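You operate a simulated robot arm through the tools that you are given. There is no shell and no other tool. Be economical: measure what you need, move in short steps, check, and stop when the job is done.

Carry out the task below with a simulated robot arm. There is one attempt and no reset: what you move stays moved.

Task
Put the steel scoop on the top of table six. Fetch the label carton from the top of table seven and set it on top of the beige roll there. Take the small jug and put it on the top of stand seven. Put the filter from the middle shelf of the oil rack on the top of table five. Press the tare button three times. Press the black plunger two times. Fetch the blue tube and set it on the top of the small cabinet. Any order will do. Set down upright: label carton, small jug, filter.

It is judged by the outcome, as a careful person would: the job done as asked, and still so three seconds after it is handed in. It fails if anything else is knocked over, pushed out of place, dropped, spilled or broken.

Robot
A 5-joint arm with a three-finger gripper on a trunk, on a base that drives. Base frame: it is fixed to the floor where the robot stands at the start and does not move with it; the origin is under the middle of the robot, x ahead of it, y to its left, z up. Lengths are in m, angles in degrees, forces in N, time in s.
With the tool pointing down near the work surface it reaches from about 0.32 to 0.66 m from the robot's upright axis, wherever it stands. Its first joint turns from -166.0 to 166.0 degrees. Places, roughly: black plunger [-4.2, 1.5, 1]; blue tube (3x2x3 cm) [-4.1, 2.7, 0.9]; filter [-5.25, -6.75, 0.75]; label carton [-3.5, 2.75, 1]; roll (12x12x15 cm) [-3.6, 2.2, 0.9]; small jug [-3.75, 3, 1]; steel scoop (18x8x15 cm) [0.5, 0.2, 0.8]; tare button [-5.5, 1.4, 0.9]; top of stand seven [-3.2, 1.4, 0.7]; top of table five [-3.9, -4.6, 0.9]; top of table six [-3.9, -1.4, 0.9]; top of the small cabinet (17x30 cm) [-4.06, 1.88, 1.04]. The tool tilts only in the upright plane through the base axis and itself; it spins freely about its own axis. Payload 1.37 kg.
Tool frame: the origin (TCP) lies between the finger pads and is the grasp point; the fingertips stand 0.016 m ahead of it; z points along the fingers, y is the line along which they close. Largest opening 0.101 m; the body of the gripper starts 0.082 m behind the TCP.
Orientation is told as [roll, pitch, yaw] about the base's x, y, z axes, in that order, counted from this pose: with the fingers straight down and closing along the base's y, the tool's x points along the base's -x, its y along +y and its z along -z.

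Tools
- The arm moves only by the tool servo_tool. Its arguments are lists of equal length, an entry for each row: "claw": the opening, from 0 (shut) to 1 (fully open); "travel": the shift along the tool's x, y, z in units of 50 mm (1.0 is 50 mm), a list of three; "delta_rot": the turn, a rotation vector about the tool's x, y, z in units of 4 degrees (1.0 is 4 degrees), a list of three. In form: {"claw": [claw, ...], "travel": [[tx, ty, tz], ...], "delta_rot": [[wx, wy, wz], ...]}. A call has 1 to 8 rows; each row shifts and turns the commanded pose from where the row before left it, along the tool's axes as they then stand. A call with a number of a shift or a turn outside -1 to 1 is refused whole. A row lasts 0.2 s, in which the tool goes at most 0.05 m and 8.6 degrees; a call with a longer step from one row to the next is refused whole, and so is a gripper value outside its range. A pose out of reach is approached as far as the arm can. The call stops where the force on the tool passes 40 N (or 10 N more than at its start, if that is more) or the arm is blocked; 0.2 s more then pass. The fingers move at their own pace (about 0.045 m/s each) and stop on an object; they squeeze with about 26 N. The grip force told is the motor's: it shows also when the fingers shut on nothing. Time passes only in rows, and 0.2 s behind the last, so rows that do not move let the fingers close. The reply holds the time, the measured pose of the TCP, the force on the tool along the base axes, the opening and the grip force, in the units named above and with some noise, with the torque about the TCP (base axes, N m) and any sound that the robot's microphone picked up.
- Cameras (640 x 400 px; columns grow to the right, rows downward): "scene" is now at [0.0236, 0.1786, 1.4642]; the picture's right is [0.01, -1.00, 0.00], its down [-0.76, -0.01, -0.65] and it looks along [0.65, 0.01, -0.76] (base axes); focal length 292 px, centre (320, 200). "wrist" rides on the gripper at [0.072, 0.02, -0.104] in the tool frame; the picture's right is [-0.26, 0.96, 0.00], its down [-0.76, -0.21, -0.62] and it looks along [-0.60, -0.16, 0.78] (tool axes); focal length 265 px, centre (320, 200). There is no depth. A picture from a camera that has moved, and an enlarged one, comes with that camera's place and axes in the base frame and with its lens. The place of the scene camera against the robot may be out by one fixed shift of up to 0.025 m in any direction.
- capture(camera): a new picture of that camera. No time passes.
- raise_lower(by): slides the trunk up (or, below 0, down) by that many m; the arm and the scene camera ride with it, the base frame stays. It gives what a move gives, with no picture.
- base_move(legs): drives the robot by 1 to 6 legs, each [ahead, left, turn to the left] in m, m and degrees, along the robot's own axes; the way and the turn of a leg run together, so that a leg with both is an arc; at most 1.5 m and 180 degrees a leg. The arm and the cameras ride along, it lands a little off, and it stops where it bumps. It gives what a move gives.
- pan_tilt(pan, tilt): turns the head with the scene camera to pan (to the left, within 155 degrees either way) and tilt (down, from -29 to 69), counted from straight ahead of the robot. It gives what a move gives.
- close_up(camera, box): a new picture of the part [left, top, right, bottom] of that camera's present view, enlarged. No time passes.
- job_done(): hands the job in; it is judged then, once.

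Work in short steps. Places have to be worked out from the pictures, the camera data and where the tool is seen: move nearer, look again, correct. Check each grasp and each placing, and mend what went wrong. You have 186 turns and 144 pictures in all, those below and enlarged ones among them. Open the gripper and draw the arm clear of the work before you hand the job in, unless the task says otherwise; then end with one line.

The tools are called after ">>>" as a command line: name --argument value ..., lists and objects as JSON in quotes. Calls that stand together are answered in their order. servo_tool: Moves the arm, as the interface text tells. Its arguments: {"type":"object","properties":{"claw":{"type":"array","items":{"type":"number"}},"travel":{"type":"array","items":{"type":"array","items":{"type":"number"}}},"delta_rot":{"type":"array","items":{"type":"array","items":{"type":"number"}}}},"required":["claw","travel","delta_rot"]} The other tools are called the same way: raise_lower (by) slides the trunk up or down; base_move (legs) drives the base; pan_tilt (pan, tilt) turns the head that bears the scene camera; capture (camera) takes a picture; close_up (camera, box) takes an enlarged picture of a part of a camera's view; job_done () hands the job in.

At the start:

```text
t: 0.0
tcp_pos: [0.3393, 0.2705, 1.0385]
ee_rot: [0.0, 0.0, 0.0]
contact_force: [0.8, -0.1, -0.8]
torque: [0.01, 0.01, -0.03]
grip_width: 0.1008
grasp_force: 0.0
trunk travel left (down, up): [-0.4, 0.19]
robot x, y, heading: [-0.0037, 0.0014, 0.0]
head pan, tilt: [0.6, 49.8]
```

scene: 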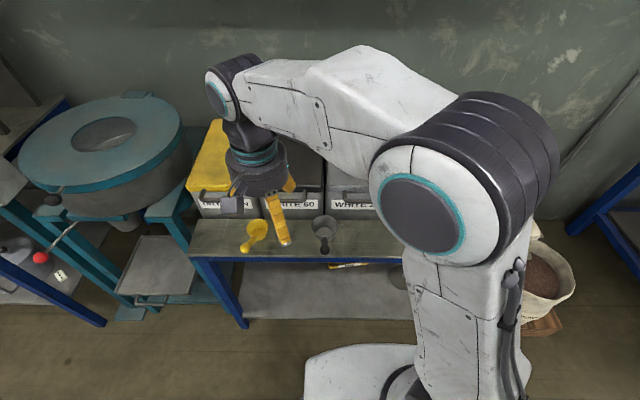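
wrist: 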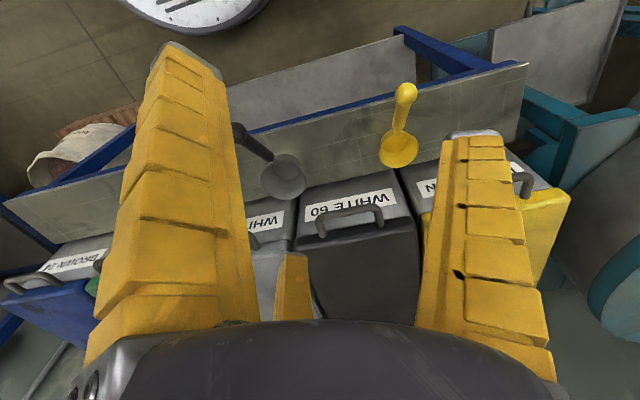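

I'll look closely at the scoop first from both cameras.

>>> close_up --camera "scene" --box '[220, 180, 380, 280]'

>>> close_up --camera "wrist" --box '[200, 70, 440, 220]'

```text
4.00 times, centred on (300, 230) of scene
camera zoom: at [0.0236, 0.1786, 1.4642], right [0.01, -1.0, 0.0], down [-0.76, -0.01, -0.65], along [0.65, 0.01, -0.76], focal length 1169 px, centre (400, 80)
```

zoom: 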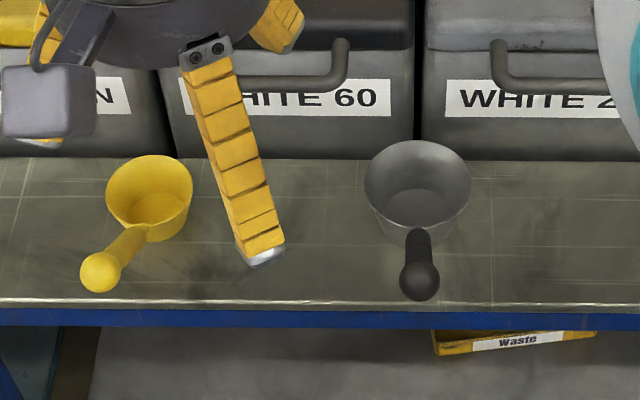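

```text
2.67 times, centred on (320, 145) of wrist
camera zoom: at [0.2667, 0.2928, 1.1413], right [0.26, 0.96, 0.0], down [0.76, -0.21, 0.62], along [0.6, -0.16, -0.78], focal length 708 px, centre (320, 347)
```

zoom: 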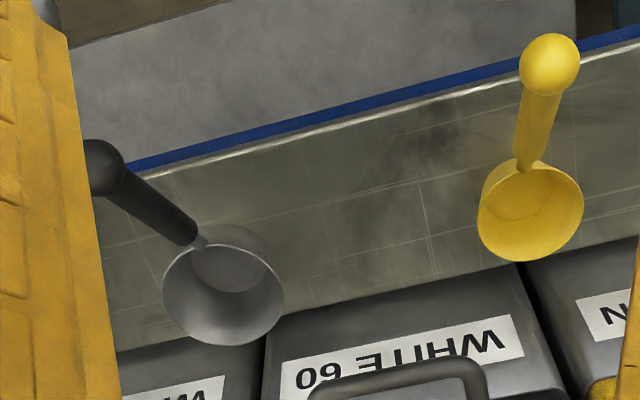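

Triangulating: the scoop's knob is near (0.37, 0.165, 0.84) and bowl rim centre near (0.51, 0.163, 0.755). I move above the handle and look again.

>>> servo_tool --claw '[0.7, 0.7, 0.7, 0.7, 0.7]' --travel '[[-0.3, -0.5, 0.3], [-0.4, -0.5, 0.5], [-0.4, -0.5, 0.5], [-0.4, -0.4, 0.5], [-0.3, -0.2, 0.5]]' --delta_rot '[[0, 0, 0], [0, 0, 0], [0, 0, 0], [0, 0, 0], [0, 0, 0]]'

>>> capture --camera "wrist"

>>> capture --camera "scene"

```text
t: 1.2
tcp_pos: [0.43, 0.1664, 0.9232]
ee_rot: [0.0, 0.0, 0.0]
contact_force: [0.2, -0.4, -0.3]
torque: [0.03, -0.03, -0.02]
grip_width: 0.0735
grasp_force: 2.4
trunk travel left (down, up): [-0.4, 0.19]
robot x, y, heading: [-0.0003, -0.0009, -0.1]
head pan, tilt: [0.6, 49.8]
```

```text
139 pictures are left
camera wrist: at [0.3578, 0.1875, 1.0257], right [0.26, 0.96, 0.0], down [0.76, -0.21, 0.62], along [0.6, -0.16, -0.78], focal length 265 px, centre (320, 200)
```

wrist: 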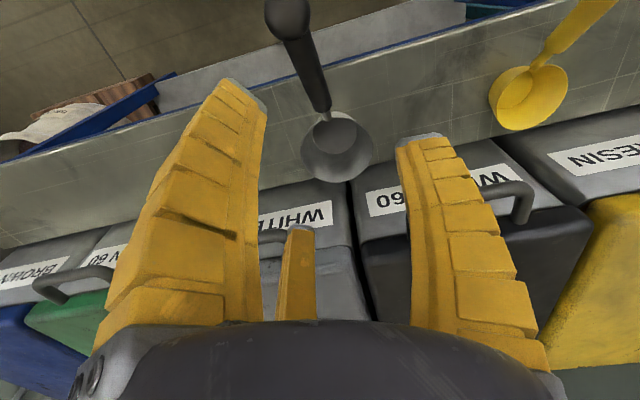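

```text
138 pictures are left
camera scene: at [0.0239, 0.1786, 1.4642], right [0.01, -1.0, 0.0], down [-0.76, -0.01, -0.65], along [0.65, 0.01, -0.76], focal length 292 px, centre (320, 200)
```

scene: 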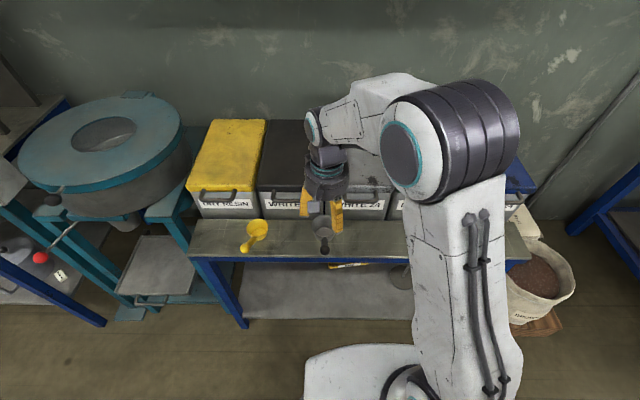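

Refined: knob ≈ (0.365, 0.171, 0.86), rim centre ≈ (0.487, 0.172, 0.786). I descend over the handle and close at about (0.42, 0.171, 0.80).

>>> servo_tool --claw '[0.7, 0.7, 0.7, 0.3, 0.0, 0.0, 0.0, 0.0]' --travel '[[0.2, 0.1, 0.8], [0, 0, 0.8], [0, 0, 0.8], [0, 0, 0], [0, 0, 0], [0, 0, 0], [0, 0, 0], [0, 0, 0]]' --delta_rot '[[0, 0, 0], [0, 0, 0], [0, 0, 0], [0, 0, 0], [0, 0, 0], [0, 0, 0], [0, 0, 0], [0, 0, 0]]'

>>> capture --camera "wrist"

```text
t: 3.0
tcp_pos: [0.42, 0.1738, 0.8042]
ee_rot: [0.0, 0.0, 0.0]
contact_force: [-1.5, -1.0, 3.2]
torque: [-0.19, -0.04, -0.06]
grip_width: 0.021
grasp_force: 26.2
trunk travel left (down, up): [-0.4, 0.19]
robot x, y, heading: [0.0007, 0.0004, -0.0]
head pan, tilt: [0.6, 49.8]
```

```text
137 pictures are left
camera wrist: at [0.347, 0.1931, 0.9064], right [0.26, 0.96, 0.0], down [0.76, -0.21, 0.62], along [0.6, -0.16, -0.78], focal length 265 px, centre (320, 200)
```

wrist: 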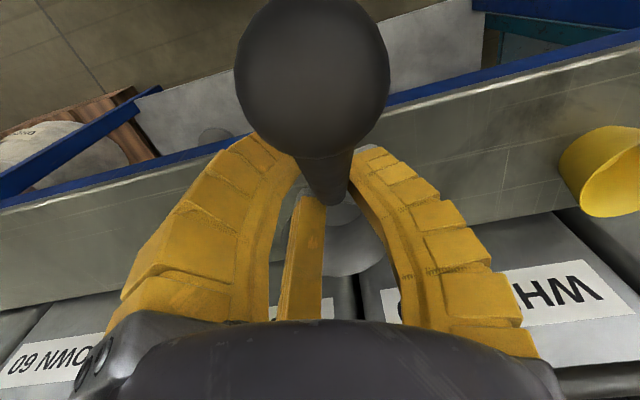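

The handle is held (0.021 m). I lift it straight up and check.

>>> servo_tool --claw '[0, 0, 0, 0, 0, 0, 0, 0]' --travel '[[0, 0, -0.4], [0, 0, -0.6], [0, 0, -0.6], [0, 0, -0.6], [0, 0, -0.6], [0, 0, -0.6], [0.3, 0, -0.6], [0.3, 0, 0]]' --delta_rot '[[0, 0, 0], [0, 0, 0], [0, 0, 0], [0, 0, 0], [0, 0, 0], [0, 0, 0], [0, 0, 0], [0, 0, 0]]'

>>> capture --camera "scene"

>>> pan_tilt --pan 150 --tilt 15

>>> capture --camera "scene"

>>> pan_tilt --pan -150 --tilt 15

>>> capture --camera "scene"

```text
t: 4.8
tcp_pos: [0.3899, 0.1721, 1.0033]
ee_rot: [-0.1, 0.0, 0.0]
contact_force: [-0.7, -0.3, -1.2]
torque: [0.02, 0.07, 0.03]
grip_width: 0.0199
grasp_force: 25.7
trunk travel left (down, up): [-0.4, 0.19]
robot x, y, heading: [-0.0017, 0.0029, 0.1]
head pan, tilt: [0.6, 49.8]
```

```text
136 pictures are left
camera scene: at [0.0233, 0.1786, 1.4642], right [0.01, -1.0, 0.0], down [-0.76, -0.01, -0.65], along [0.65, 0.01, -0.76], focal length 292 px, centre (320, 200)
```

scene: 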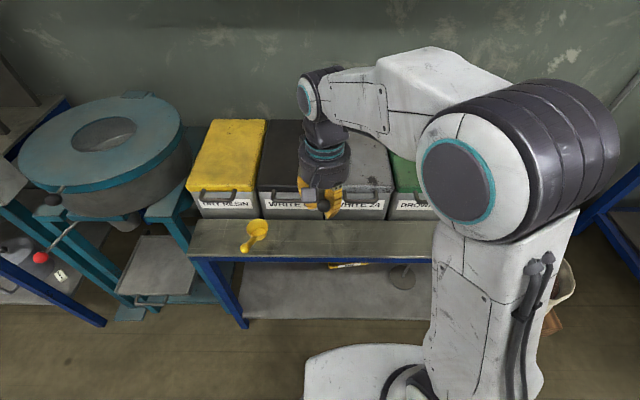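

```text
t: 7.1
tcp_pos: [0.3893, 0.1708, 1.0028]
ee_rot: [0.1, 0.0, 0.1]
contact_force: [0.0, 0.2, -0.8]
torque: [0.0, 0.08, 0.01]
grip_width: 0.0188
grasp_force: 26.4
trunk travel left (down, up): [-0.4, 0.19]
robot x, y, heading: [0.0002, 0.0012, 0.1]
head pan, tilt: [150.0, 15.0]
```

```text
135 pictures are left
camera scene: at [-0.1344, 0.2246, 1.5176], right [0.5, 0.87, 0.0], down [0.22, -0.13, -0.97], along [-0.84, 0.48, -0.26], focal length 292 px, centre (320, 200)
```

scene: 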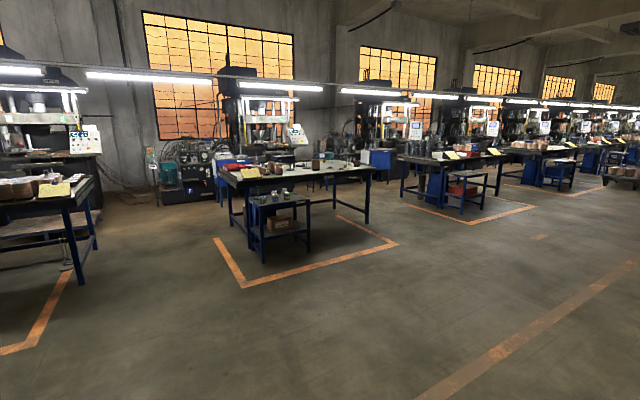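

```text
t: 11.2
tcp_pos: [0.3897, 0.1719, 1.0032]
ee_rot: [-0.1, 0.0, -0.1]
contact_force: [-0.1, 0.2, -1.8]
torque: [-0.03, 0.07, -0.01]
grip_width: 0.0178
grasp_force: 26.7
trunk travel left (down, up): [-0.4, 0.19]
robot x, y, heading: [-0.001, 0.0007, -0.1]
head pan, tilt: [-150.0, 15.0]
```

```text
134 pictures are left
camera scene: at [-0.1344, 0.1311, 1.5176], right [-0.5, 0.87, 0.0], down [0.22, 0.13, -0.97], along [-0.84, -0.48, -0.26], focal length 292 px, centre (320, 200)
```

scene: 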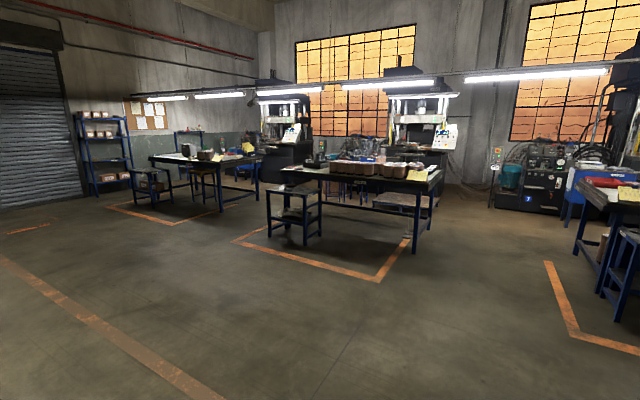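

The grip width has dropped slightly over time; I check how the scoop sits in the fingers.

>>> capture --camera "wrist"

```text
133 pictures are left
camera wrist: at [0.3166, 0.1925, 1.1057], right [0.26, 0.96, 0.0], down [0.76, -0.21, 0.62], along [0.6, -0.16, -0.78], focal length 265 px, centre (320, 200)
```

wrist: 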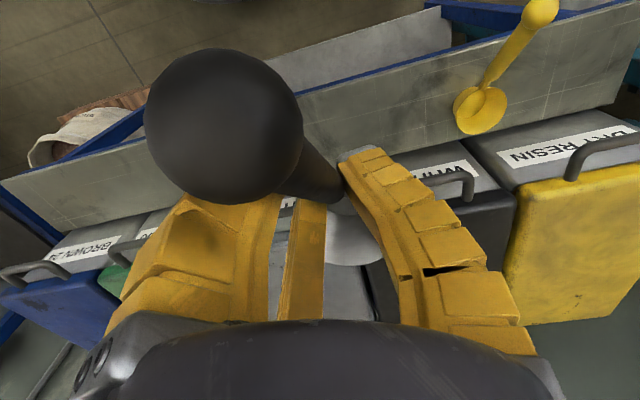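

The scoop is slowly pivoting in the pinch. I'll put it back where it stood and re-grasp around the bowl instead, which is steadier.

>>> servo_tool --claw '[0, 0, 0, 0, 0, 0]' --travel '[[-0.3, 0, 0.6], [-0.3, 0, 0.6], [0, 0, 0.6], [0, 0, 0.6], [0, 0, 0.5], [0, 0, 0.3]]' --delta_rot '[[0, 0, 0], [0, 0, 0], [0, 0, 0], [0, 0, 0], [0, 0, 0], [0, 0, 0]]'

>>> pan_tilt --pan 0 --tilt 50

>>> close_up --camera "scene" --box '[220, 140, 420, 265]'

```text
t: 12.6
tcp_pos: [0.4191, 0.1733, 0.8426]
ee_rot: [0.0, 0.0, 0.1]
contact_force: [0.3, 0.2, -1.8]
torque: [0.0, 0.07, 0.03]
grip_width: 0.0174
grasp_force: 26.0
trunk travel left (down, up): [-0.4, 0.19]
robot x, y, heading: [0.0006, 0.0012, 0.2]
head pan, tilt: [-150.0, 15.0]
```

```text
t: 15.0
tcp_pos: [0.4184, 0.1728, 0.8421]
ee_rot: [0.0, 0.1, 0.0]
contact_force: [-0.3, -1.6, -1.5]
torque: [0.0, 0.05, -0.02]
grip_width: 0.017
grasp_force: 25.5
trunk travel left (down, up): [-0.4, 0.19]
robot x, y, heading: [0.0002, 0.0014, 0.0]
head pan, tilt: [0.0, 50.0]
```

```text
3.20 times, centred on (320, 202) of scene
camera zoom: at [0.0235, 0.1778, 1.4639], right [0.0, -1.0, 0.0], down [-0.77, 0.0, -0.64], along [0.64, 0.0, -0.77], focal length 936 px, centre (320, 192)
```

zoom: 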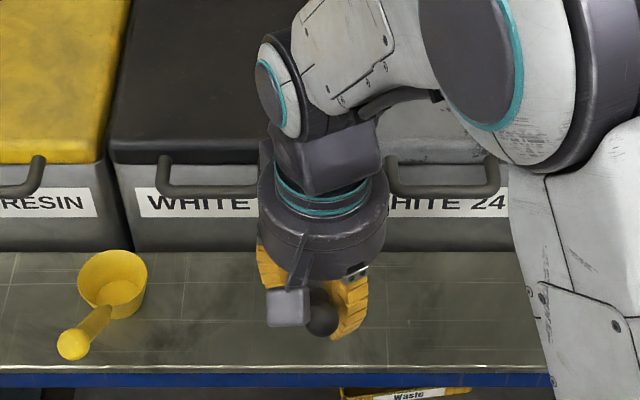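

I lower in small steps watching the force, to feel the bowl meet the bench.

>>> servo_tool --claw '[0, 0, 0]' --travel '[[0, 0, 0.12], [0, 0, 0.12], [0, 0, 0.1]]' --delta_rot '[[0, 0, 0], [0, 0, 0], [0, 0, 0]]'

>>> capture --camera "wrist"

```text
t: 15.8
tcp_pos: [0.419, 0.1729, 0.8254]
ee_rot: [0.0, 0.0, 0.0]
contact_force: [0.0, -0.8, -1.1]
torque: [0.01, 0.1, 0.04]
grip_width: 0.0169
grasp_force: 26.0
trunk travel left (down, up): [-0.4, 0.19]
robot x, y, heading: [0.0008, -0.0001, -0.2]
head pan, tilt: [0.0, 50.0]
```

```text
131 pictures are left
camera wrist: at [0.3466, 0.1929, 0.9287], right [0.26, 0.96, 0.0], down [0.76, -0.21, 0.62], along [0.6, -0.16, -0.78], focal length 265 px, centre (320, 200)
```

wrist: 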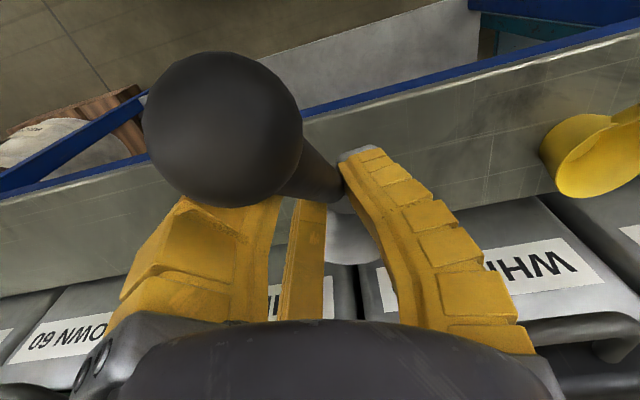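

>>> servo_tool --claw '[0, 0, 0, 0]' --travel '[[0, 0, 0.12], [0, 0, 0.1], [0, 0, 0.06], [0, 0, 0.06]]' --delta_rot '[[0, 0, 0], [0, 0, 0], [0, 0, 0], [0, 0, 0]]'

```text
t: 16.8
tcp_pos: [0.4194, 0.1731, 0.8101]
ee_rot: [0.1, -0.1, 0.2]
contact_force: [-1.8, 2.5, 7.3]
torque: [0.04, -0.39, 0.15]
grip_width: 0.0165
grasp_force: 26.1
trunk travel left (down, up): [-0.4, 0.19]
robot x, y, heading: [0.003, -0.0027, -0.0]
head pan, tilt: [0.0, 50.0]
```

Contact is made at z 0.810. I ease down a bit more, open and rise to look.

>>> servo_tool --claw '[0, 0.1, 0.3, 0.6, 0.9, 0.9]' --travel '[[0, 0, 0.06], [0, 0, 0], [0, 0, 0], [0, 0, 0], [0, 0, 0], [0, 0, 0]]' --delta_rot '[[0, 0, 0], [0, 0, 0], [0, 0, 0], [0, 0, 0], [0, 0, 0], [0, 0, 0]]'

>>> servo_tool --claw '[0.9, 0.9, 0.9, 0.9]' --travel '[[0, 0, -0.8], [0, 0, -0.8], [0, 0, -0.8], [0, 0, -0.6]]' --delta_rot '[[0, 0, 0], [0, 0, 0], [0, 0, 0], [0, 0, 0]]'

>>> capture --camera "wrist"

>>> close_up --camera "scene" --box '[220, 140, 420, 265]'

```text
t: 18.2
tcp_pos: [0.4193, 0.1726, 0.8062]
ee_rot: [0.0, 0.0, 0.0]
contact_force: [1.3, 0.4, 0.2]
torque: [0.0, 0.01, 0.01]
grip_width: 0.092
grasp_force: 0.6
trunk travel left (down, up): [-0.4, 0.19]
robot x, y, heading: [0.0015, -0.0004, -0.1]
head pan, tilt: [0.0, 50.0]
```

```text
t: 19.2
tcp_pos: [0.4198, 0.172, 0.9562]
ee_rot: [0.0, 0.0, -0.1]
contact_force: [-0.2, 0.5, -0.2]
torque: [0.02, 0.0, -0.02]
grip_width: 0.0917
grasp_force: 0.3
trunk travel left (down, up): [-0.4, 0.19]
robot x, y, heading: [-0.0009, -0.0005, -0.1]
head pan, tilt: [0.0, 50.0]
```

```text
130 pictures are left
camera wrist: at [0.346, 0.1928, 1.0596], right [0.26, 0.96, 0.0], down [0.76, -0.21, 0.62], along [0.6, -0.16, -0.78], focal length 265 px, centre (320, 200)
```

wrist: 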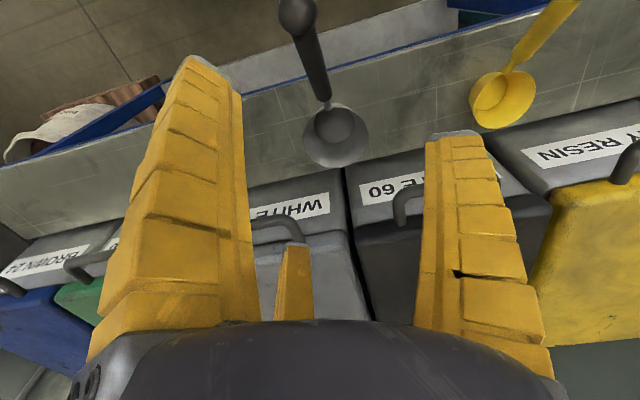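

```text
3.20 times, centred on (320, 202) of scene
camera zoom: at [0.0232, 0.1777, 1.4639], right [0.0, -1.0, 0.0], down [-0.77, 0.0, -0.64], along [0.64, 0.0, -0.77], focal length 936 px, centre (320, 192)
```

zoom: 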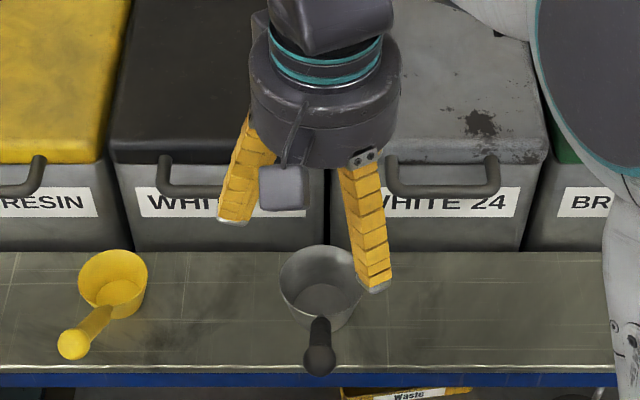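

The scoop stands well. Bowl rim centre is now ≈ (0.478, 0.177, 0.775), width 0.076. I yaw the tool by -45° to keep the camera off the handle, and move above the bowl.

>>> servo_tool --claw '[1, 1, 1, 1, 1, 1, 1, 1]' --travel '[[0, 0, 0], [0, 0, 0], [0, 0, 0], [0, 0, 0], [0, 0, 0], [0, 0, 0], [0, 0, 0], [0, 0, 0]]' --delta_rot '[[0, 0, 1], [0, 0, 1], [0, 0, 1], [0, 0, 1], [0, 0, 1], [0, 0, 1], [0, 0, 1], [0, 0, 1]]'

>>> servo_tool --claw '[1, 1, 1, 1, 1, 1]' --travel '[[0, 0, 0], [0, 0, 0], [0, 0, 0], [0, 0, 0], [-0.35, 0.45, 0.6], [-0.4, 0.44, 0.5]]' --delta_rot '[[0, 0, 1], [0, 0, 1], [0, 0, 1], [0, 0, 0.25], [0, 0, 0], [0, 0, 0]]'

>>> capture --camera "wrist"

>>> close_up --camera "scene" --box '[220, 140, 420, 265]'

```text
t: 21.0
tcp_pos: [0.4202, 0.1729, 0.9567]
ee_rot: [-0.1, 0.0, -32.1]
contact_force: [0.1, -0.6, -0.9]
torque: [0.0, 0.01, 0.0]
grip_width: 0.1006
grasp_force: 0.0
trunk travel left (down, up): [-0.4, 0.19]
robot x, y, heading: [-0.0025, -0.0012, 0.1]
head pan, tilt: [0.0, 50.0]
```

```text
t: 22.4
tcp_pos: [0.4779, 0.1788, 0.9004]
ee_rot: [-0.1, 0.0, -45.0]
contact_force: [-0.4, 0.4, -0.4]
torque: [0.01, -0.02, 0.01]
grip_width: 0.1006
grasp_force: 0.0
trunk travel left (down, up): [-0.4, 0.19]
robot x, y, heading: [-0.0044, 0.0012, 0.2]
head pan, tilt: [0.0, 50.0]
```

```text
128 pictures are left
camera wrist: at [0.4406, 0.2445, 1.0038], right [0.87, 0.49, 0.0], down [0.39, -0.68, 0.62], along [0.31, -0.54, -0.78], focal length 265 px, centre (320, 200)
```

wrist: 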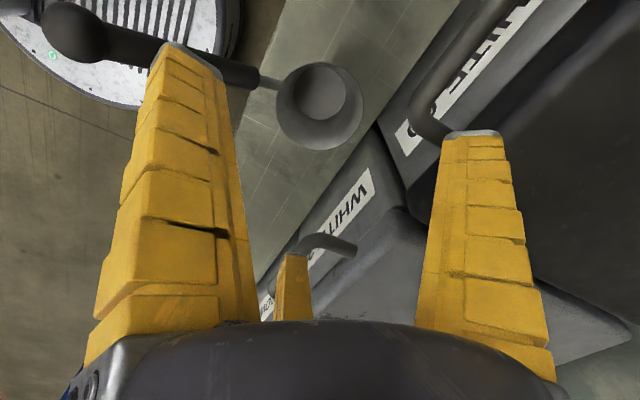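

```text
3.20 times, centred on (320, 202) of scene
camera zoom: at [0.0241, 0.1779, 1.4639], right [0.0, -1.0, 0.0], down [-0.77, 0.0, -0.64], along [0.64, 0.0, -0.77], focal length 936 px, centre (320, 192)
```

zoom: 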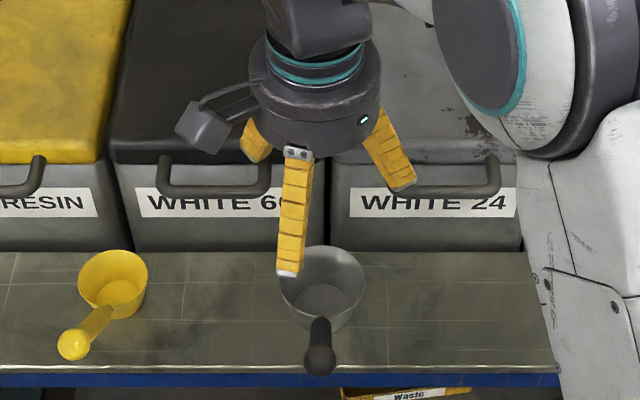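

Rim centre confirmed at (0.479, 0.176, 0.775). I descend to z≈0.757 and close on the bowl.

>>> servo_tool --claw '[1, 1, 1, 1, 1]' --travel '[[-0.06, -0.03, 0.7], [0, 0, 0.7], [0, 0, 0.6], [0, 0, 0.5], [0, 0, 0.36]]' --delta_rot '[[0, 0, 0], [0, 0, 0], [0, 0, 0], [0, 0, 0], [0, 0, 0]]'

>>> servo_tool --claw '[0.8, 0.6, 0.4, 0.2, 0.2]' --travel '[[0, 0, 0], [0, 0, 0], [0, 0, 0], [0, 0, 0], [0, 0, 0]]' --delta_rot '[[0, 0, 0], [0, 0, 0], [0, 0, 0], [0, 0, 0], [0, 0, 0]]'

>>> capture --camera "wrist"

```text
t: 22.8
tcp_pos: [0.4801, 0.1769, 0.8814]
ee_rot: [0.5, -0.2, -44.7]
contact_force: [-3.1, -1.2, 7.1]
torque: [0.29, -0.35, 0.12]
grip_width: 0.1016
grasp_force: 0.1
trunk travel left (down, up): [-0.4, 0.19]
robot x, y, heading: [0.0019, 0.0004, -0.0]
head pan, tilt: [0.0, 50.0]
stopped in row 1: the force on the tool passed its limit at 48 N (the readings are from after the stop); the commanded pose is now the measured one
```

```text
t: 24.0
tcp_pos: [0.4777, 0.1765, 0.8765]
ee_rot: [-0.2, 0.1, -44.7]
contact_force: [0.4, -0.3, -0.4]
torque: [-0.03, 0.02, -0.02]
grip_width: 0.0443
grasp_force: 3.6
trunk travel left (down, up): [-0.4, 0.19]
robot x, y, heading: [0.0022, 0.004, 0.2]
head pan, tilt: [0.0, 50.0]
```

```text
126 pictures are left
camera wrist: at [0.44, 0.2414, 0.9784], right [0.87, 0.5, 0.0], down [0.39, -0.68, 0.62], along [0.31, -0.54, -0.78], focal length 265 px, centre (320, 200)
```

wrist: 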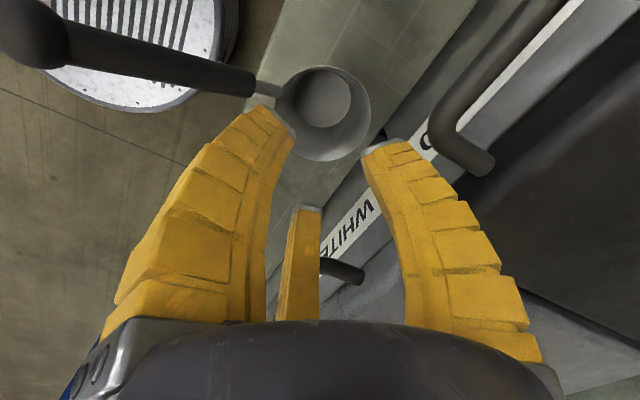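

The far finger touched the box handle (force acts at +x,+y). I rise, open, turn back to yaw ≈ -18° so fingers stay clear of the handles, and look.

>>> servo_tool --claw '[0.4, 0.4, 0.8, 1, 1, 1, 1, 1]' --travel '[[0, 0, -0.8], [0, 0, 0], [0, 0, 0], [0, 0, 0], [0, 0, 0], [0, 0, 0], [0, 0, 0], [0, 0, 0]]' --delta_rot '[[0, 0, 0], [0, 0, -1], [0, 0, -1], [0, 0, -1], [0, 0, -1], [0, 0, -1], [0, 0, -1], [0, 0, -0.7]]'

>>> capture --camera "wrist"

>>> close_up --camera "scene" --box '[220, 140, 420, 265]'

```text
t: 25.8
tcp_pos: [0.4797, 0.1775, 0.9191]
ee_rot: [0.3, -0.2, -17.9]
contact_force: [-0.5, 0.2, -0.3]
torque: [-0.01, 0.02, 0.03]
grip_width: 0.1009
grasp_force: 0.0
trunk travel left (down, up): [-0.4, 0.19]
robot x, y, heading: [0.001, 0.0007, 0.1]
head pan, tilt: [0.0, 50.0]
```

```text
125 pictures are left
camera wrist: at [0.4156, 0.2184, 1.0219], right [0.55, 0.84, 0.01], down [0.65, -0.43, 0.62], along [0.52, -0.34, -0.78], focal length 265 px, centre (320, 200)
```

wrist: 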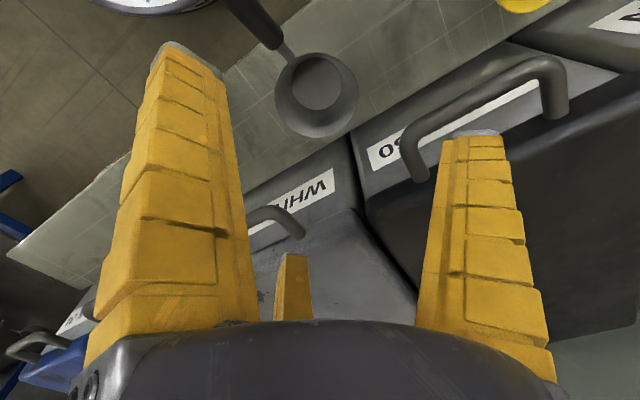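

```text
3.20 times, centred on (320, 202) of scene
camera zoom: at [0.0234, 0.1778, 1.4639], right [0.0, -1.0, 0.0], down [-0.77, 0.0, -0.64], along [0.64, 0.0, -0.77], focal length 936 px, centre (320, 192)
```

zoom: 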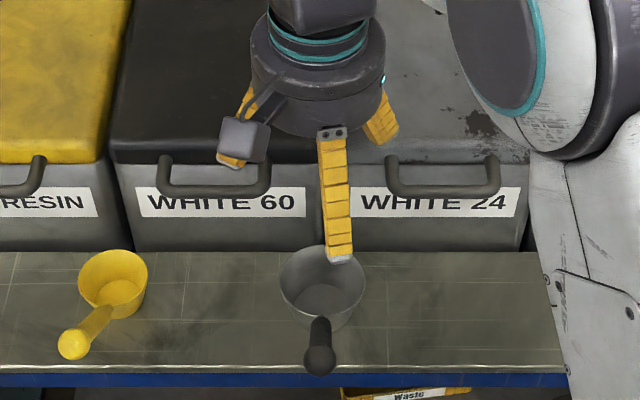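

The handle bar is at x≈0.53 so at this yaw fingers have ~2 cm clearance. I descend part-way carefully.

>>> servo_tool --claw '[1, 1, 1, 1, 1]' --travel '[[0.06, -0.07, 0.4], [0, 0, 0.4], [0, 0, 0.4], [0, 0, 0.4], [0, 0, 0.4]]' --delta_rot '[[0, 0, 0], [0, 0, 0], [0, 0, 0], [0, 0, 0], [0, 0, 0]]'

>>> capture --camera "wrist"

```text
t: 26.7
tcp_pos: [0.4759, 0.1791, 0.8635]
ee_rot: [0.9, -1.2, -17.1]
contact_force: [-13.9, 0.6, 16.9]
torque: [-0.1, -0.71, 1.06]
grip_width: 0.0977
grasp_force: 0.1
trunk travel left (down, up): [-0.4, 0.19]
robot x, y, heading: [-0.0026, 0.0014, 0.1]
head pan, tilt: [0.0, 50.0]
stopped in row 4: the force on the tool passed its limit at 59 N (the readings are from after the stop); the commanded pose is now the measured one
```

```text
123 pictures are left
camera wrist: at [0.4087, 0.2189, 0.9651], right [0.54, 0.84, 0.02], down [0.65, -0.43, 0.63], along [0.54, -0.33, -0.77], focal length 265 px, centre (320, 200)
```

wrist: 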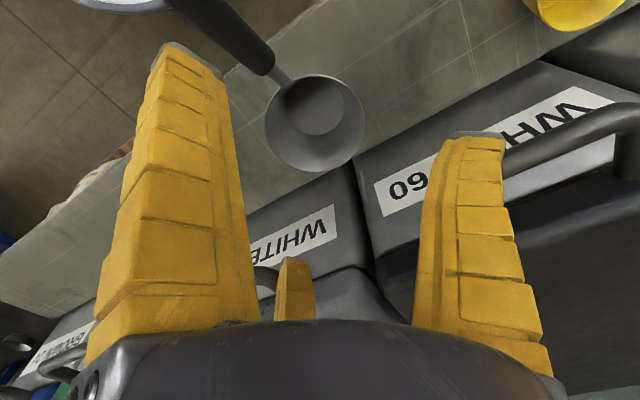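

It clipped the same bar; so the bar's front is nearer than I thought (~x 0.50). I rise, turn to yaw ≈ -5° so both fingers stay at x≈0.47, and check pose.

>>> servo_tool --claw '[1, 1, 1, 1, 1]' --travel '[[0.1, 0, -0.7], [0, 0, -0.6], [0, 0, 0], [0, 0, 0], [0, 0, 0]]' --delta_rot '[[0, 0, 0], [0, 0, 0], [0, 0, -1], [0, 0, -1], [0, 0, -1]]'

>>> capture --camera "wrist"

>>> close_up --camera "scene" --box '[220, 140, 420, 265]'

```text
t: 27.9
tcp_pos: [0.4722, 0.1804, 0.9258]
ee_rot: [0.7, -1.3, -5.3]
contact_force: [-1.1, 0.3, 0.9]
torque: [-0.01, 0.04, -0.01]
grip_width: 0.1008
grasp_force: 0.2
trunk travel left (down, up): [-0.4, 0.19]
robot x, y, heading: [-0.0018, 0.0032, -0.1]
head pan, tilt: [0.0, 50.0]
```

```text
122 pictures are left
camera wrist: at [0.3992, 0.2059, 1.0272], right [0.35, 0.94, 0.02], down [0.72, -0.28, 0.63], along [0.6, -0.21, -0.77], focal length 265 px, centre (320, 200)
```

wrist: 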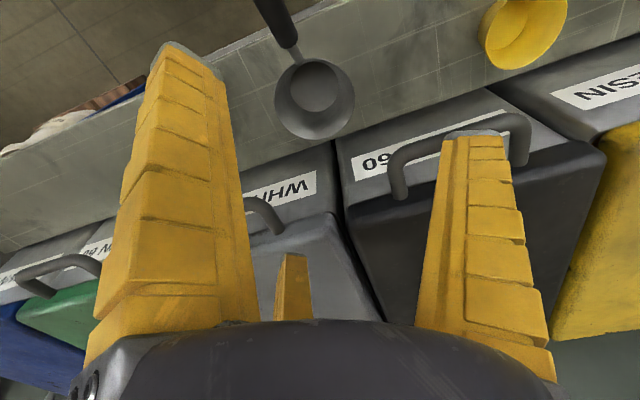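

```text
3.20 times, centred on (320, 202) of scene
camera zoom: at [0.0228, 0.178, 1.4639], right [0.0, -1.0, 0.0], down [-0.77, 0.0, -0.64], along [0.64, 0.0, -0.77], focal length 936 px, centre (320, 192)
```

zoom: 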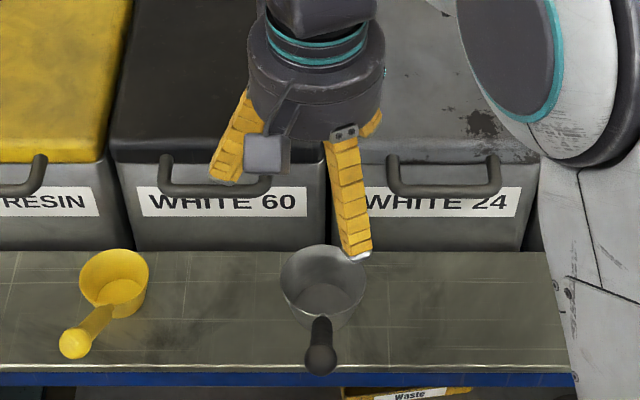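

The box handles leave only ~8.5 cm between them in front, so the bowl grasp is too cramped. The earlier pinch had in fact settled (pictures at 11 s and 16 s identical), so I return to the handle pinch, a little deeper and nearer the bowl.

>>> servo_tool --claw '[1, 0.7, 0.7, 0.7]' --travel '[[0, 0, 0], [0, 0, 0], [0.6, -0.04, 0], [0.6, -0.04, 0]]' --delta_rot '[[0.17, 0.33, -0.7], [0, 0, -0.63], [0, 0, 0], [0, 0, 0]]'

>>> capture --camera "wrist"

```text
t: 28.9
tcp_pos: [0.4112, 0.1763, 0.9259]
ee_rot: [-0.1, 0.0, 0.0]
contact_force: [-0.7, 0.2, -0.4]
torque: [-0.02, -0.04, -0.02]
grip_width: 0.0737
grasp_force: 2.2
trunk travel left (down, up): [-0.4, 0.19]
robot x, y, heading: [0.0002, 0.0003, -0.0]
head pan, tilt: [0.0, 50.0]
```

```text
120 pictures are left
camera wrist: at [0.3393, 0.1967, 1.0293], right [0.26, 0.96, 0.0], down [0.76, -0.21, 0.62], along [0.6, -0.16, -0.78], focal length 265 px, centre (320, 200)
```

wrist: 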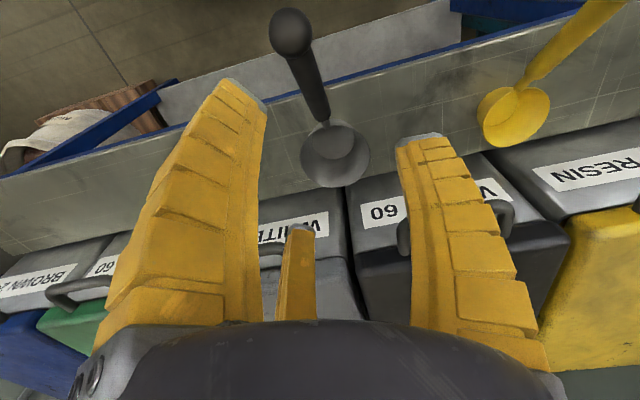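

Handle's dark grip ends at about (0.43, 0.178, 0.80). I descend to (0.416, 0.178, 0.805) and close.

>>> servo_tool --claw '[0.7, 0.7, 0.7, 0.4, 0.0, 0.0, 0.0, 0.0]' --travel '[[-0.1, 0.03, 0.8], [0, 0, 0.8], [0, 0, 0.82], [0, 0, 0], [0, 0, 0], [0, 0, 0], [0, 0, 0], [0, 0, 0]]' --delta_rot '[[0, 0, 0], [0, 0, 0], [0, 0, 0], [0, 0, 0], [0, 0, 0], [0, 0, 0], [0, 0, 0], [0, 0, 0]]'

>>> capture --camera "wrist"

```text
t: 30.7
tcp_pos: [0.418, 0.1767, 0.8054]
ee_rot: [0.0, 0.1, 0.0]
contact_force: [-1.1, -0.8, 2.7]
torque: [-0.09, -0.01, -0.01]
grip_width: 0.0184
grasp_force: 25.7
trunk travel left (down, up): [-0.4, 0.19]
robot x, y, heading: [-0.002, 0.0013, 0.1]
head pan, tilt: [0.0, 50.0]
```

```text
119 pictures are left
camera wrist: at [0.3447, 0.1974, 0.9082], right [0.27, 0.96, 0.0], down [0.76, -0.21, 0.62], along [0.6, -0.17, -0.78], focal length 265 px, centre (320, 200)
```

wrist: 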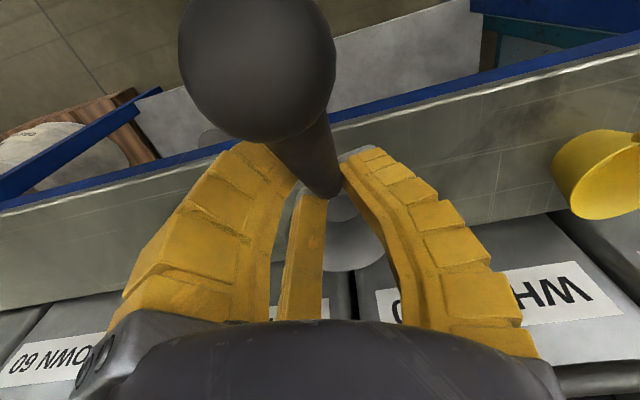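

Gripped again. I lift slowly and watch the grip settle.

>>> servo_tool --claw '[0, 0, 0, 0, 0, 0, 0, 0]' --travel '[[0, 0, -0.2], [0, 0, -0.4], [0, 0, -0.6], [0, 0, -0.6], [0, 0, -0.6], [0, 0, -0.6], [0.3, 0, -0.6], [0.3, 0, -0.6]]' --delta_rot '[[0, 0, 0], [0, 0, 0], [0, 0, 0], [0, 0, 0], [0, 0, 0], [0, 0, 0], [0, 0, 0], [0, 0, 0]]'

>>> capture --camera "wrist"

```text
t: 32.5
tcp_pos: [0.3884, 0.1763, 1.0144]
ee_rot: [-0.1, 0.1, 0.0]
contact_force: [0.2, -0.5, -0.7]
torque: [0.01, 0.03, 0.02]
grip_width: 0.017
grasp_force: 26.0
trunk travel left (down, up): [-0.4, 0.19]
robot x, y, heading: [-0.0041, 0.0029, 0.3]
head pan, tilt: [0.0, 50.0]
```

```text
118 pictures are left
camera wrist: at [0.315, 0.1974, 1.1177], right [0.27, 0.96, 0.0], down [0.76, -0.21, 0.62], along [0.6, -0.17, -0.79], focal length 265 px, centre (320, 200)
```

wrist: 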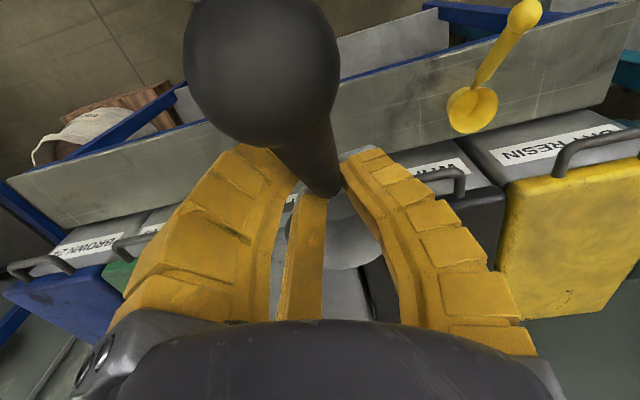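

The grip is steady now. I back off from the bench, turn around and drive toward table six, then look.

>>> base_move --legs '[[-0.5, 0, 0], [0, 0, 90], [0, 0, 90], [1.2, 0.9, 0]]'

>>> pan_tilt --pan 0 --tilt 25

>>> capture --camera "scene"

>>> capture --camera "wrist"

```text
t: 50.1
tcp_pos: [-2.1141, -1.0567, 1.0146]
ee_rot: [-0.1, 0.1, 179.2]
contact_force: [0.0, 0.1, -0.9]
torque: [-0.02, -0.07, 0.0]
grip_width: 0.0143
grasp_force: 25.7
trunk travel left (down, up): [-0.4, 0.19]
robot x, y, heading: [-1.7234, -0.8846, 179.4]
head pan, tilt: [0.0, 50.0]
```

```text
t: 51.0
tcp_pos: [-2.1143, -1.0556, 1.014]
ee_rot: [0.0, 0.2, 179.2]
contact_force: [0.1, -0.3, -0.6]
torque: [0.02, -0.1, 0.01]
grip_width: 0.0144
grasp_force: 25.8
trunk travel left (down, up): [-0.4, 0.19]
robot x, y, heading: [-1.7194, -0.8846, 179.4]
head pan, tilt: [0.0, 25.0]
```

```text
117 pictures are left
camera scene: at [-1.7515, -1.0574, 1.5013], right [0.01, 1.0, 0.0], down [0.42, -0.01, -0.91], along [-0.91, 0.01, -0.42], focal length 292 px, centre (320, 200)
```

scene: 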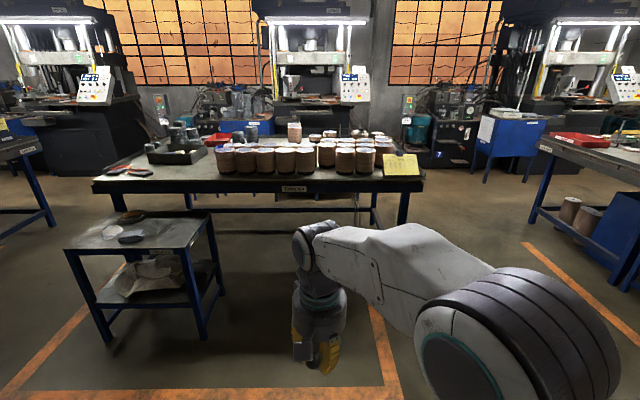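

```text
116 pictures are left
camera wrist: at [-2.0437, -1.0761, 1.1173], right [-0.28, -0.96, 0.0], down [-0.75, 0.22, 0.62], along [-0.59, 0.17, -0.79], focal length 265 px, centre (320, 200)
```

wrist: 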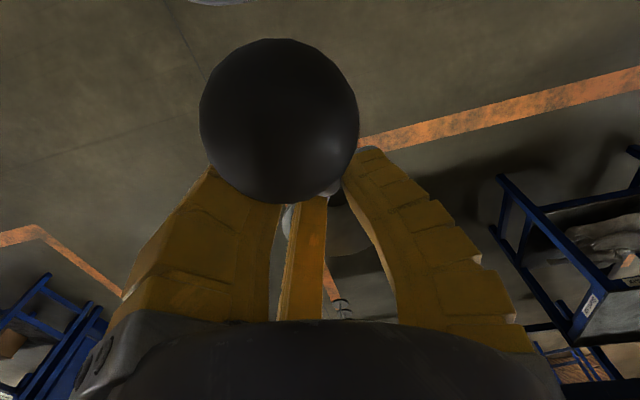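

The scoop slipped a bit while driving but holds. Table six front edge is around x≈-3.3; I raise the trunk and drive 0.6 m nearer, then look down at the tabletop.

>>> raise_lower --by 0.15

>>> base_move --legs '[[0.6, -0.1, 0]]'

>>> pan_tilt --pan 0 --tilt 38

>>> capture --camera "scene"

>>> capture --camera "wrist"

```text
t: 52.8
tcp_pos: [-2.1147, -1.0558, 1.1636]
ee_rot: [0.0, 0.1, 179.2]
contact_force: [0.1, -0.4, -0.7]
torque: [-0.01, -0.07, -0.01]
grip_width: 0.0143
grasp_force: 25.2
trunk travel left (down, up): [-0.55, 0.04]
robot x, y, heading: [-1.722, -0.885, 179.1]
head pan, tilt: [0.0, 25.0]
```

```text
t: 56.2
tcp_pos: [-2.7162, -0.9482, 1.1638]
ee_rot: [-0.1, 0.1, 179.1]
contact_force: [0.0, 0.9, -1.0]
torque: [0.01, -0.05, 0.01]
grip_width: 0.0138
grasp_force: 25.6
trunk travel left (down, up): [-0.55, 0.04]
robot x, y, heading: [-2.3207, -0.7757, 179.4]
head pan, tilt: [0.0, 25.0]
```

```text
t: 56.9
tcp_pos: [-2.7167, -0.948, 1.1629]
ee_rot: [-0.1, 0.0, 179.1]
contact_force: [0.2, -0.6, -0.6]
torque: [-0.01, -0.06, 0.03]
grip_width: 0.0139
grasp_force: 25.8
trunk travel left (down, up): [-0.55, 0.04]
robot x, y, heading: [-2.3262, -0.7744, 179.1]
head pan, tilt: [0.0, 38.0]
```

```text
115 pictures are left
camera scene: at [-2.3479, -0.9498, 1.6311], right [0.01, 1.0, 0.0], down [0.62, -0.01, -0.79], along [-0.79, 0.01, -0.62], focal length 292 px, centre (320, 200)
```

scene: 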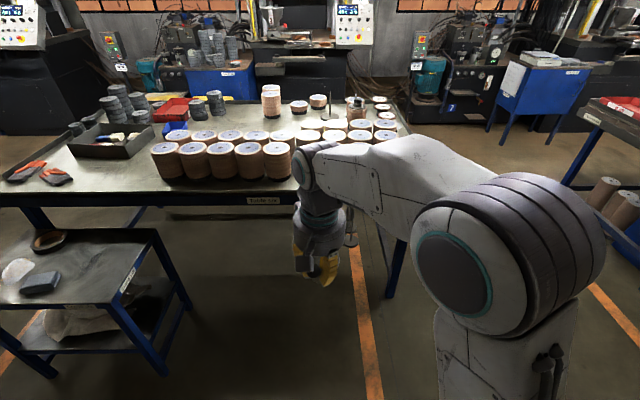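

```text
114 pictures are left
camera wrist: at [-2.6458, -0.9681, 1.2673], right [-0.28, -0.96, 0.0], down [-0.75, 0.22, 0.62], along [-0.59, 0.17, -0.79], focal length 265 px, centre (320, 200)
```

wrist: 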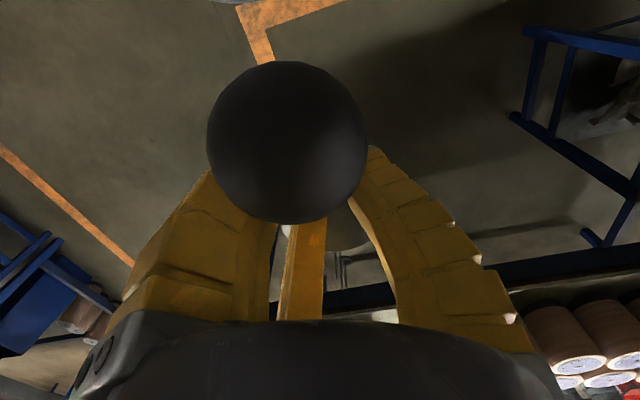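

Free spot on table six: between the tray, the orange gloves/tools and the pots, around (-3.46, -1.82). I drive left and forward, staying clear of the stand (right edge y≈-1.71).

>>> raise_lower --by 0.04

>>> base_move --legs '[[0, 0.6, 0.5], [0.5, 0, 0]]'

>>> pan_tilt --pan 25 --tilt 50

>>> capture --camera "scene"

```text
t: 57.8
tcp_pos: [-2.7173, -0.9483, 1.2048]
ee_rot: [-0.1, 0.1, 179.0]
contact_force: [-0.1, 0.4, -0.5]
torque: [0.01, -0.08, 0.01]
grip_width: 0.0138
grasp_force: 26.0
trunk travel left (down, up): [-0.59, 0.0]
robot x, y, heading: [-2.3234, -0.7745, 179.2]
head pan, tilt: [0.0, 38.0]
```

```text
t: 63.7
tcp_pos: [-3.22, -1.5478, 1.2041]
ee_rot: [-0.1, 0.1, 179.2]
contact_force: [0.4, -0.3, -0.8]
torque: [-0.01, -0.03, 0.0]
grip_width: 0.0135
grasp_force: 26.0
trunk travel left (down, up): [-0.59, 0.0]
robot x, y, heading: [-2.83, -1.3742, 179.2]
head pan, tilt: [0.0, 38.0]
```

```text
t: 64.6
tcp_pos: [-3.22, -1.5475, 1.2045]
ee_rot: [-0.1, 0.1, 179.3]
contact_force: [-0.3, -0.1, -1.0]
torque: [-0.01, -0.08, 0.03]
grip_width: 0.0132
grasp_force: 26.1
trunk travel left (down, up): [-0.59, 0.0]
robot x, y, heading: [-2.833, -1.3745, 179.4]
head pan, tilt: [25.0, 50.0]
```

```text
113 pictures are left
camera scene: at [-2.835, -1.5806, 1.6539], right [-0.41, 0.91, 0.0], down [0.7, 0.32, -0.64], along [-0.59, -0.27, -0.77], focal length 292 px, centre (320, 200)
```

scene: 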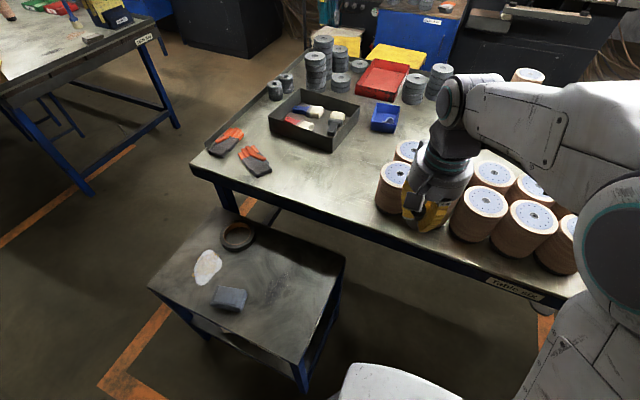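

Free spot centre ≈ (-3.48, -1.86). First I swing the arm left so the scoop won't pass over the pots, then drive 0.15 m closer.

>>> servo_tool --claw '[0, 0, 0, 0, 0, 0]' --travel '[[0.2, 0.5, 0], [0.2, 0.5, 0], [0.2, 0.5, 0], [0.2, 0.5, 0], [0.2, 0.5, 0], [0.2, 0.5, 0]]' --delta_rot '[[0, 0, 0], [0, 0, 0], [0, 0, 0], [0, 0, 0], [0, 0, 0], [0, 0, 0]]'

>>> base_move --legs '[[0.15, 0, 0]]'

>>> capture --camera "scene"

>>> capture --camera "wrist"

```text
t: 66.0
tcp_pos: [-3.161, -1.6979, 1.2035]
ee_rot: [-0.1, 0.1, 179.4]
contact_force: [-1.3, -0.8, -0.7]
torque: [0.0, -0.03, 0.01]
grip_width: 0.013
grasp_force: 25.9
trunk travel left (down, up): [-0.59, 0.0]
robot x, y, heading: [-2.8296, -1.3715, 179.4]
head pan, tilt: [25.0, 50.0]
```

```text
t: 67.4
tcp_pos: [-3.3129, -1.6961, 1.2048]
ee_rot: [-0.1, 0.2, 179.3]
contact_force: [-0.4, -0.1, -1.7]
torque: [0.0, -0.07, -0.01]
grip_width: 0.013
grasp_force: 26.0
trunk travel left (down, up): [-0.59, 0.0]
robot x, y, heading: [-2.9782, -1.373, 179.6]
head pan, tilt: [25.0, 50.0]
```

```text
112 pictures are left
camera scene: at [-2.9864, -1.5793, 1.6538], right [-0.41, 0.91, 0.0], down [0.7, 0.32, -0.64], along [-0.58, -0.27, -0.77], focal length 292 px, centre (320, 200)
```

scene: 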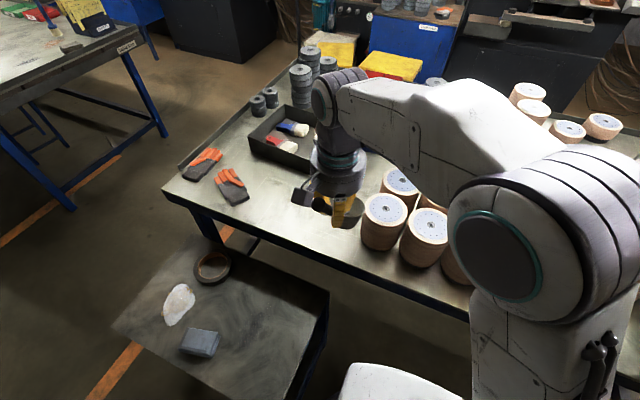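

```text
111 pictures are left
camera wrist: at [-3.2418, -1.7159, 1.3071], right [-0.28, -0.96, 0.0], down [-0.75, 0.22, 0.62], along [-0.59, 0.17, -0.79], focal length 265 px, centre (320, 200)
```

wrist: 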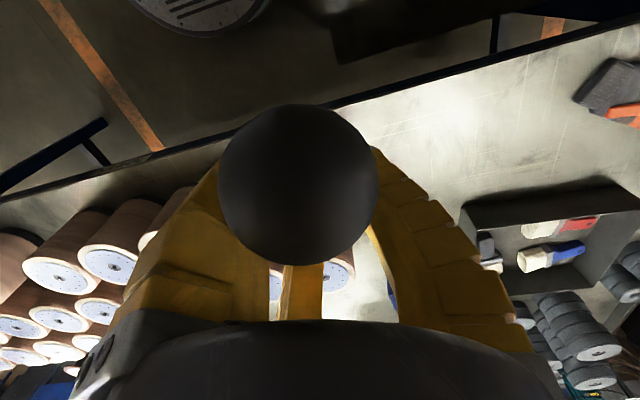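

Table top ≈0.90 is consistent. I move over the free spot at about (-3.42, -1.81) and start lowering.

>>> servo_tool --claw '[0, 0, 0, 0, 0, 0, 0, 0]' --travel '[[-0.5, 0.55, 0], [-0.55, 0.6, 0], [-0.55, 0.6, 0], [-0.54, 0.55, 0], [0, 0, 0.6], [0, 0, 0.6], [0, 0, 0.6], [0, 0, 0.5]]' --delta_rot '[[0, 0, 0], [0, 0, 0], [0, 0, 0], [0, 0, 0], [0, 0, 0], [0, 0, 0], [0, 0, 0], [0, 0, 0]]'

>>> close_up --camera "scene" --box '[200, 100, 400, 225]'

>>> capture --camera "wrist"

```text
t: 69.2
tcp_pos: [-3.4037, -1.7912, 1.0791]
ee_rot: [-0.1, 0.1, 179.3]
contact_force: [-0.2, 0.3, -0.3]
torque: [-0.02, -0.05, -0.01]
grip_width: 0.0123
grasp_force: 26.1
out of reach, approached as far as the arm can: row 4
trunk travel left (down, up): [-0.59, 0.0]
robot x, y, heading: [-2.982, -1.3761, 179.4]
head pan, tilt: [25.0, 50.0]
```

```text
3.20 times, centred on (300, 162) of scene
camera zoom: at [-2.9849, -1.5794, 1.6539], right [-0.41, 0.91, 0.0], down [0.7, 0.32, -0.64], along [-0.59, -0.27, -0.77], focal length 936 px, centre (384, 320)
```

zoom: 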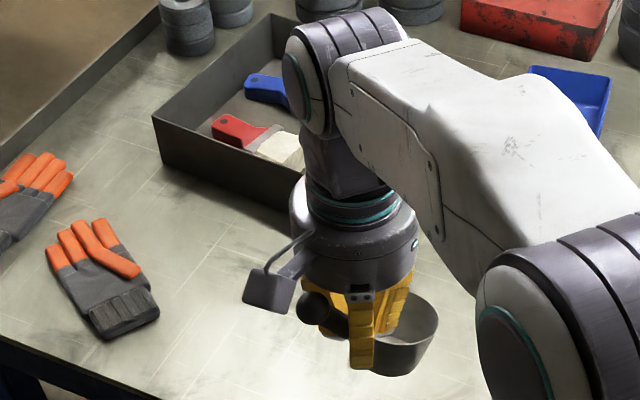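

```text
109 pictures are left
camera wrist: at [-3.3332, -1.8104, 1.1829], right [-0.28, -0.96, 0.0], down [-0.75, 0.22, 0.62], along [-0.6, 0.17, -0.78], focal length 265 px, centre (320, 200)
```

wrist: 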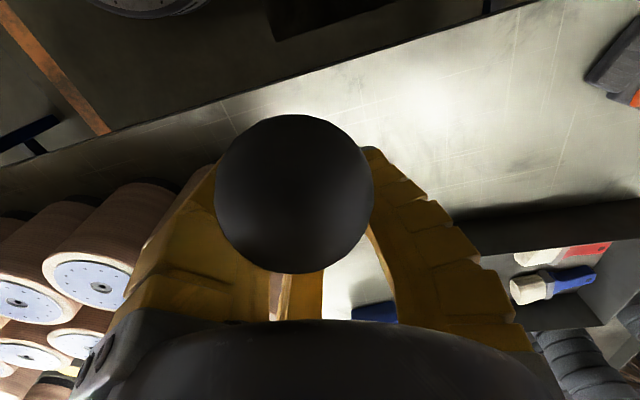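

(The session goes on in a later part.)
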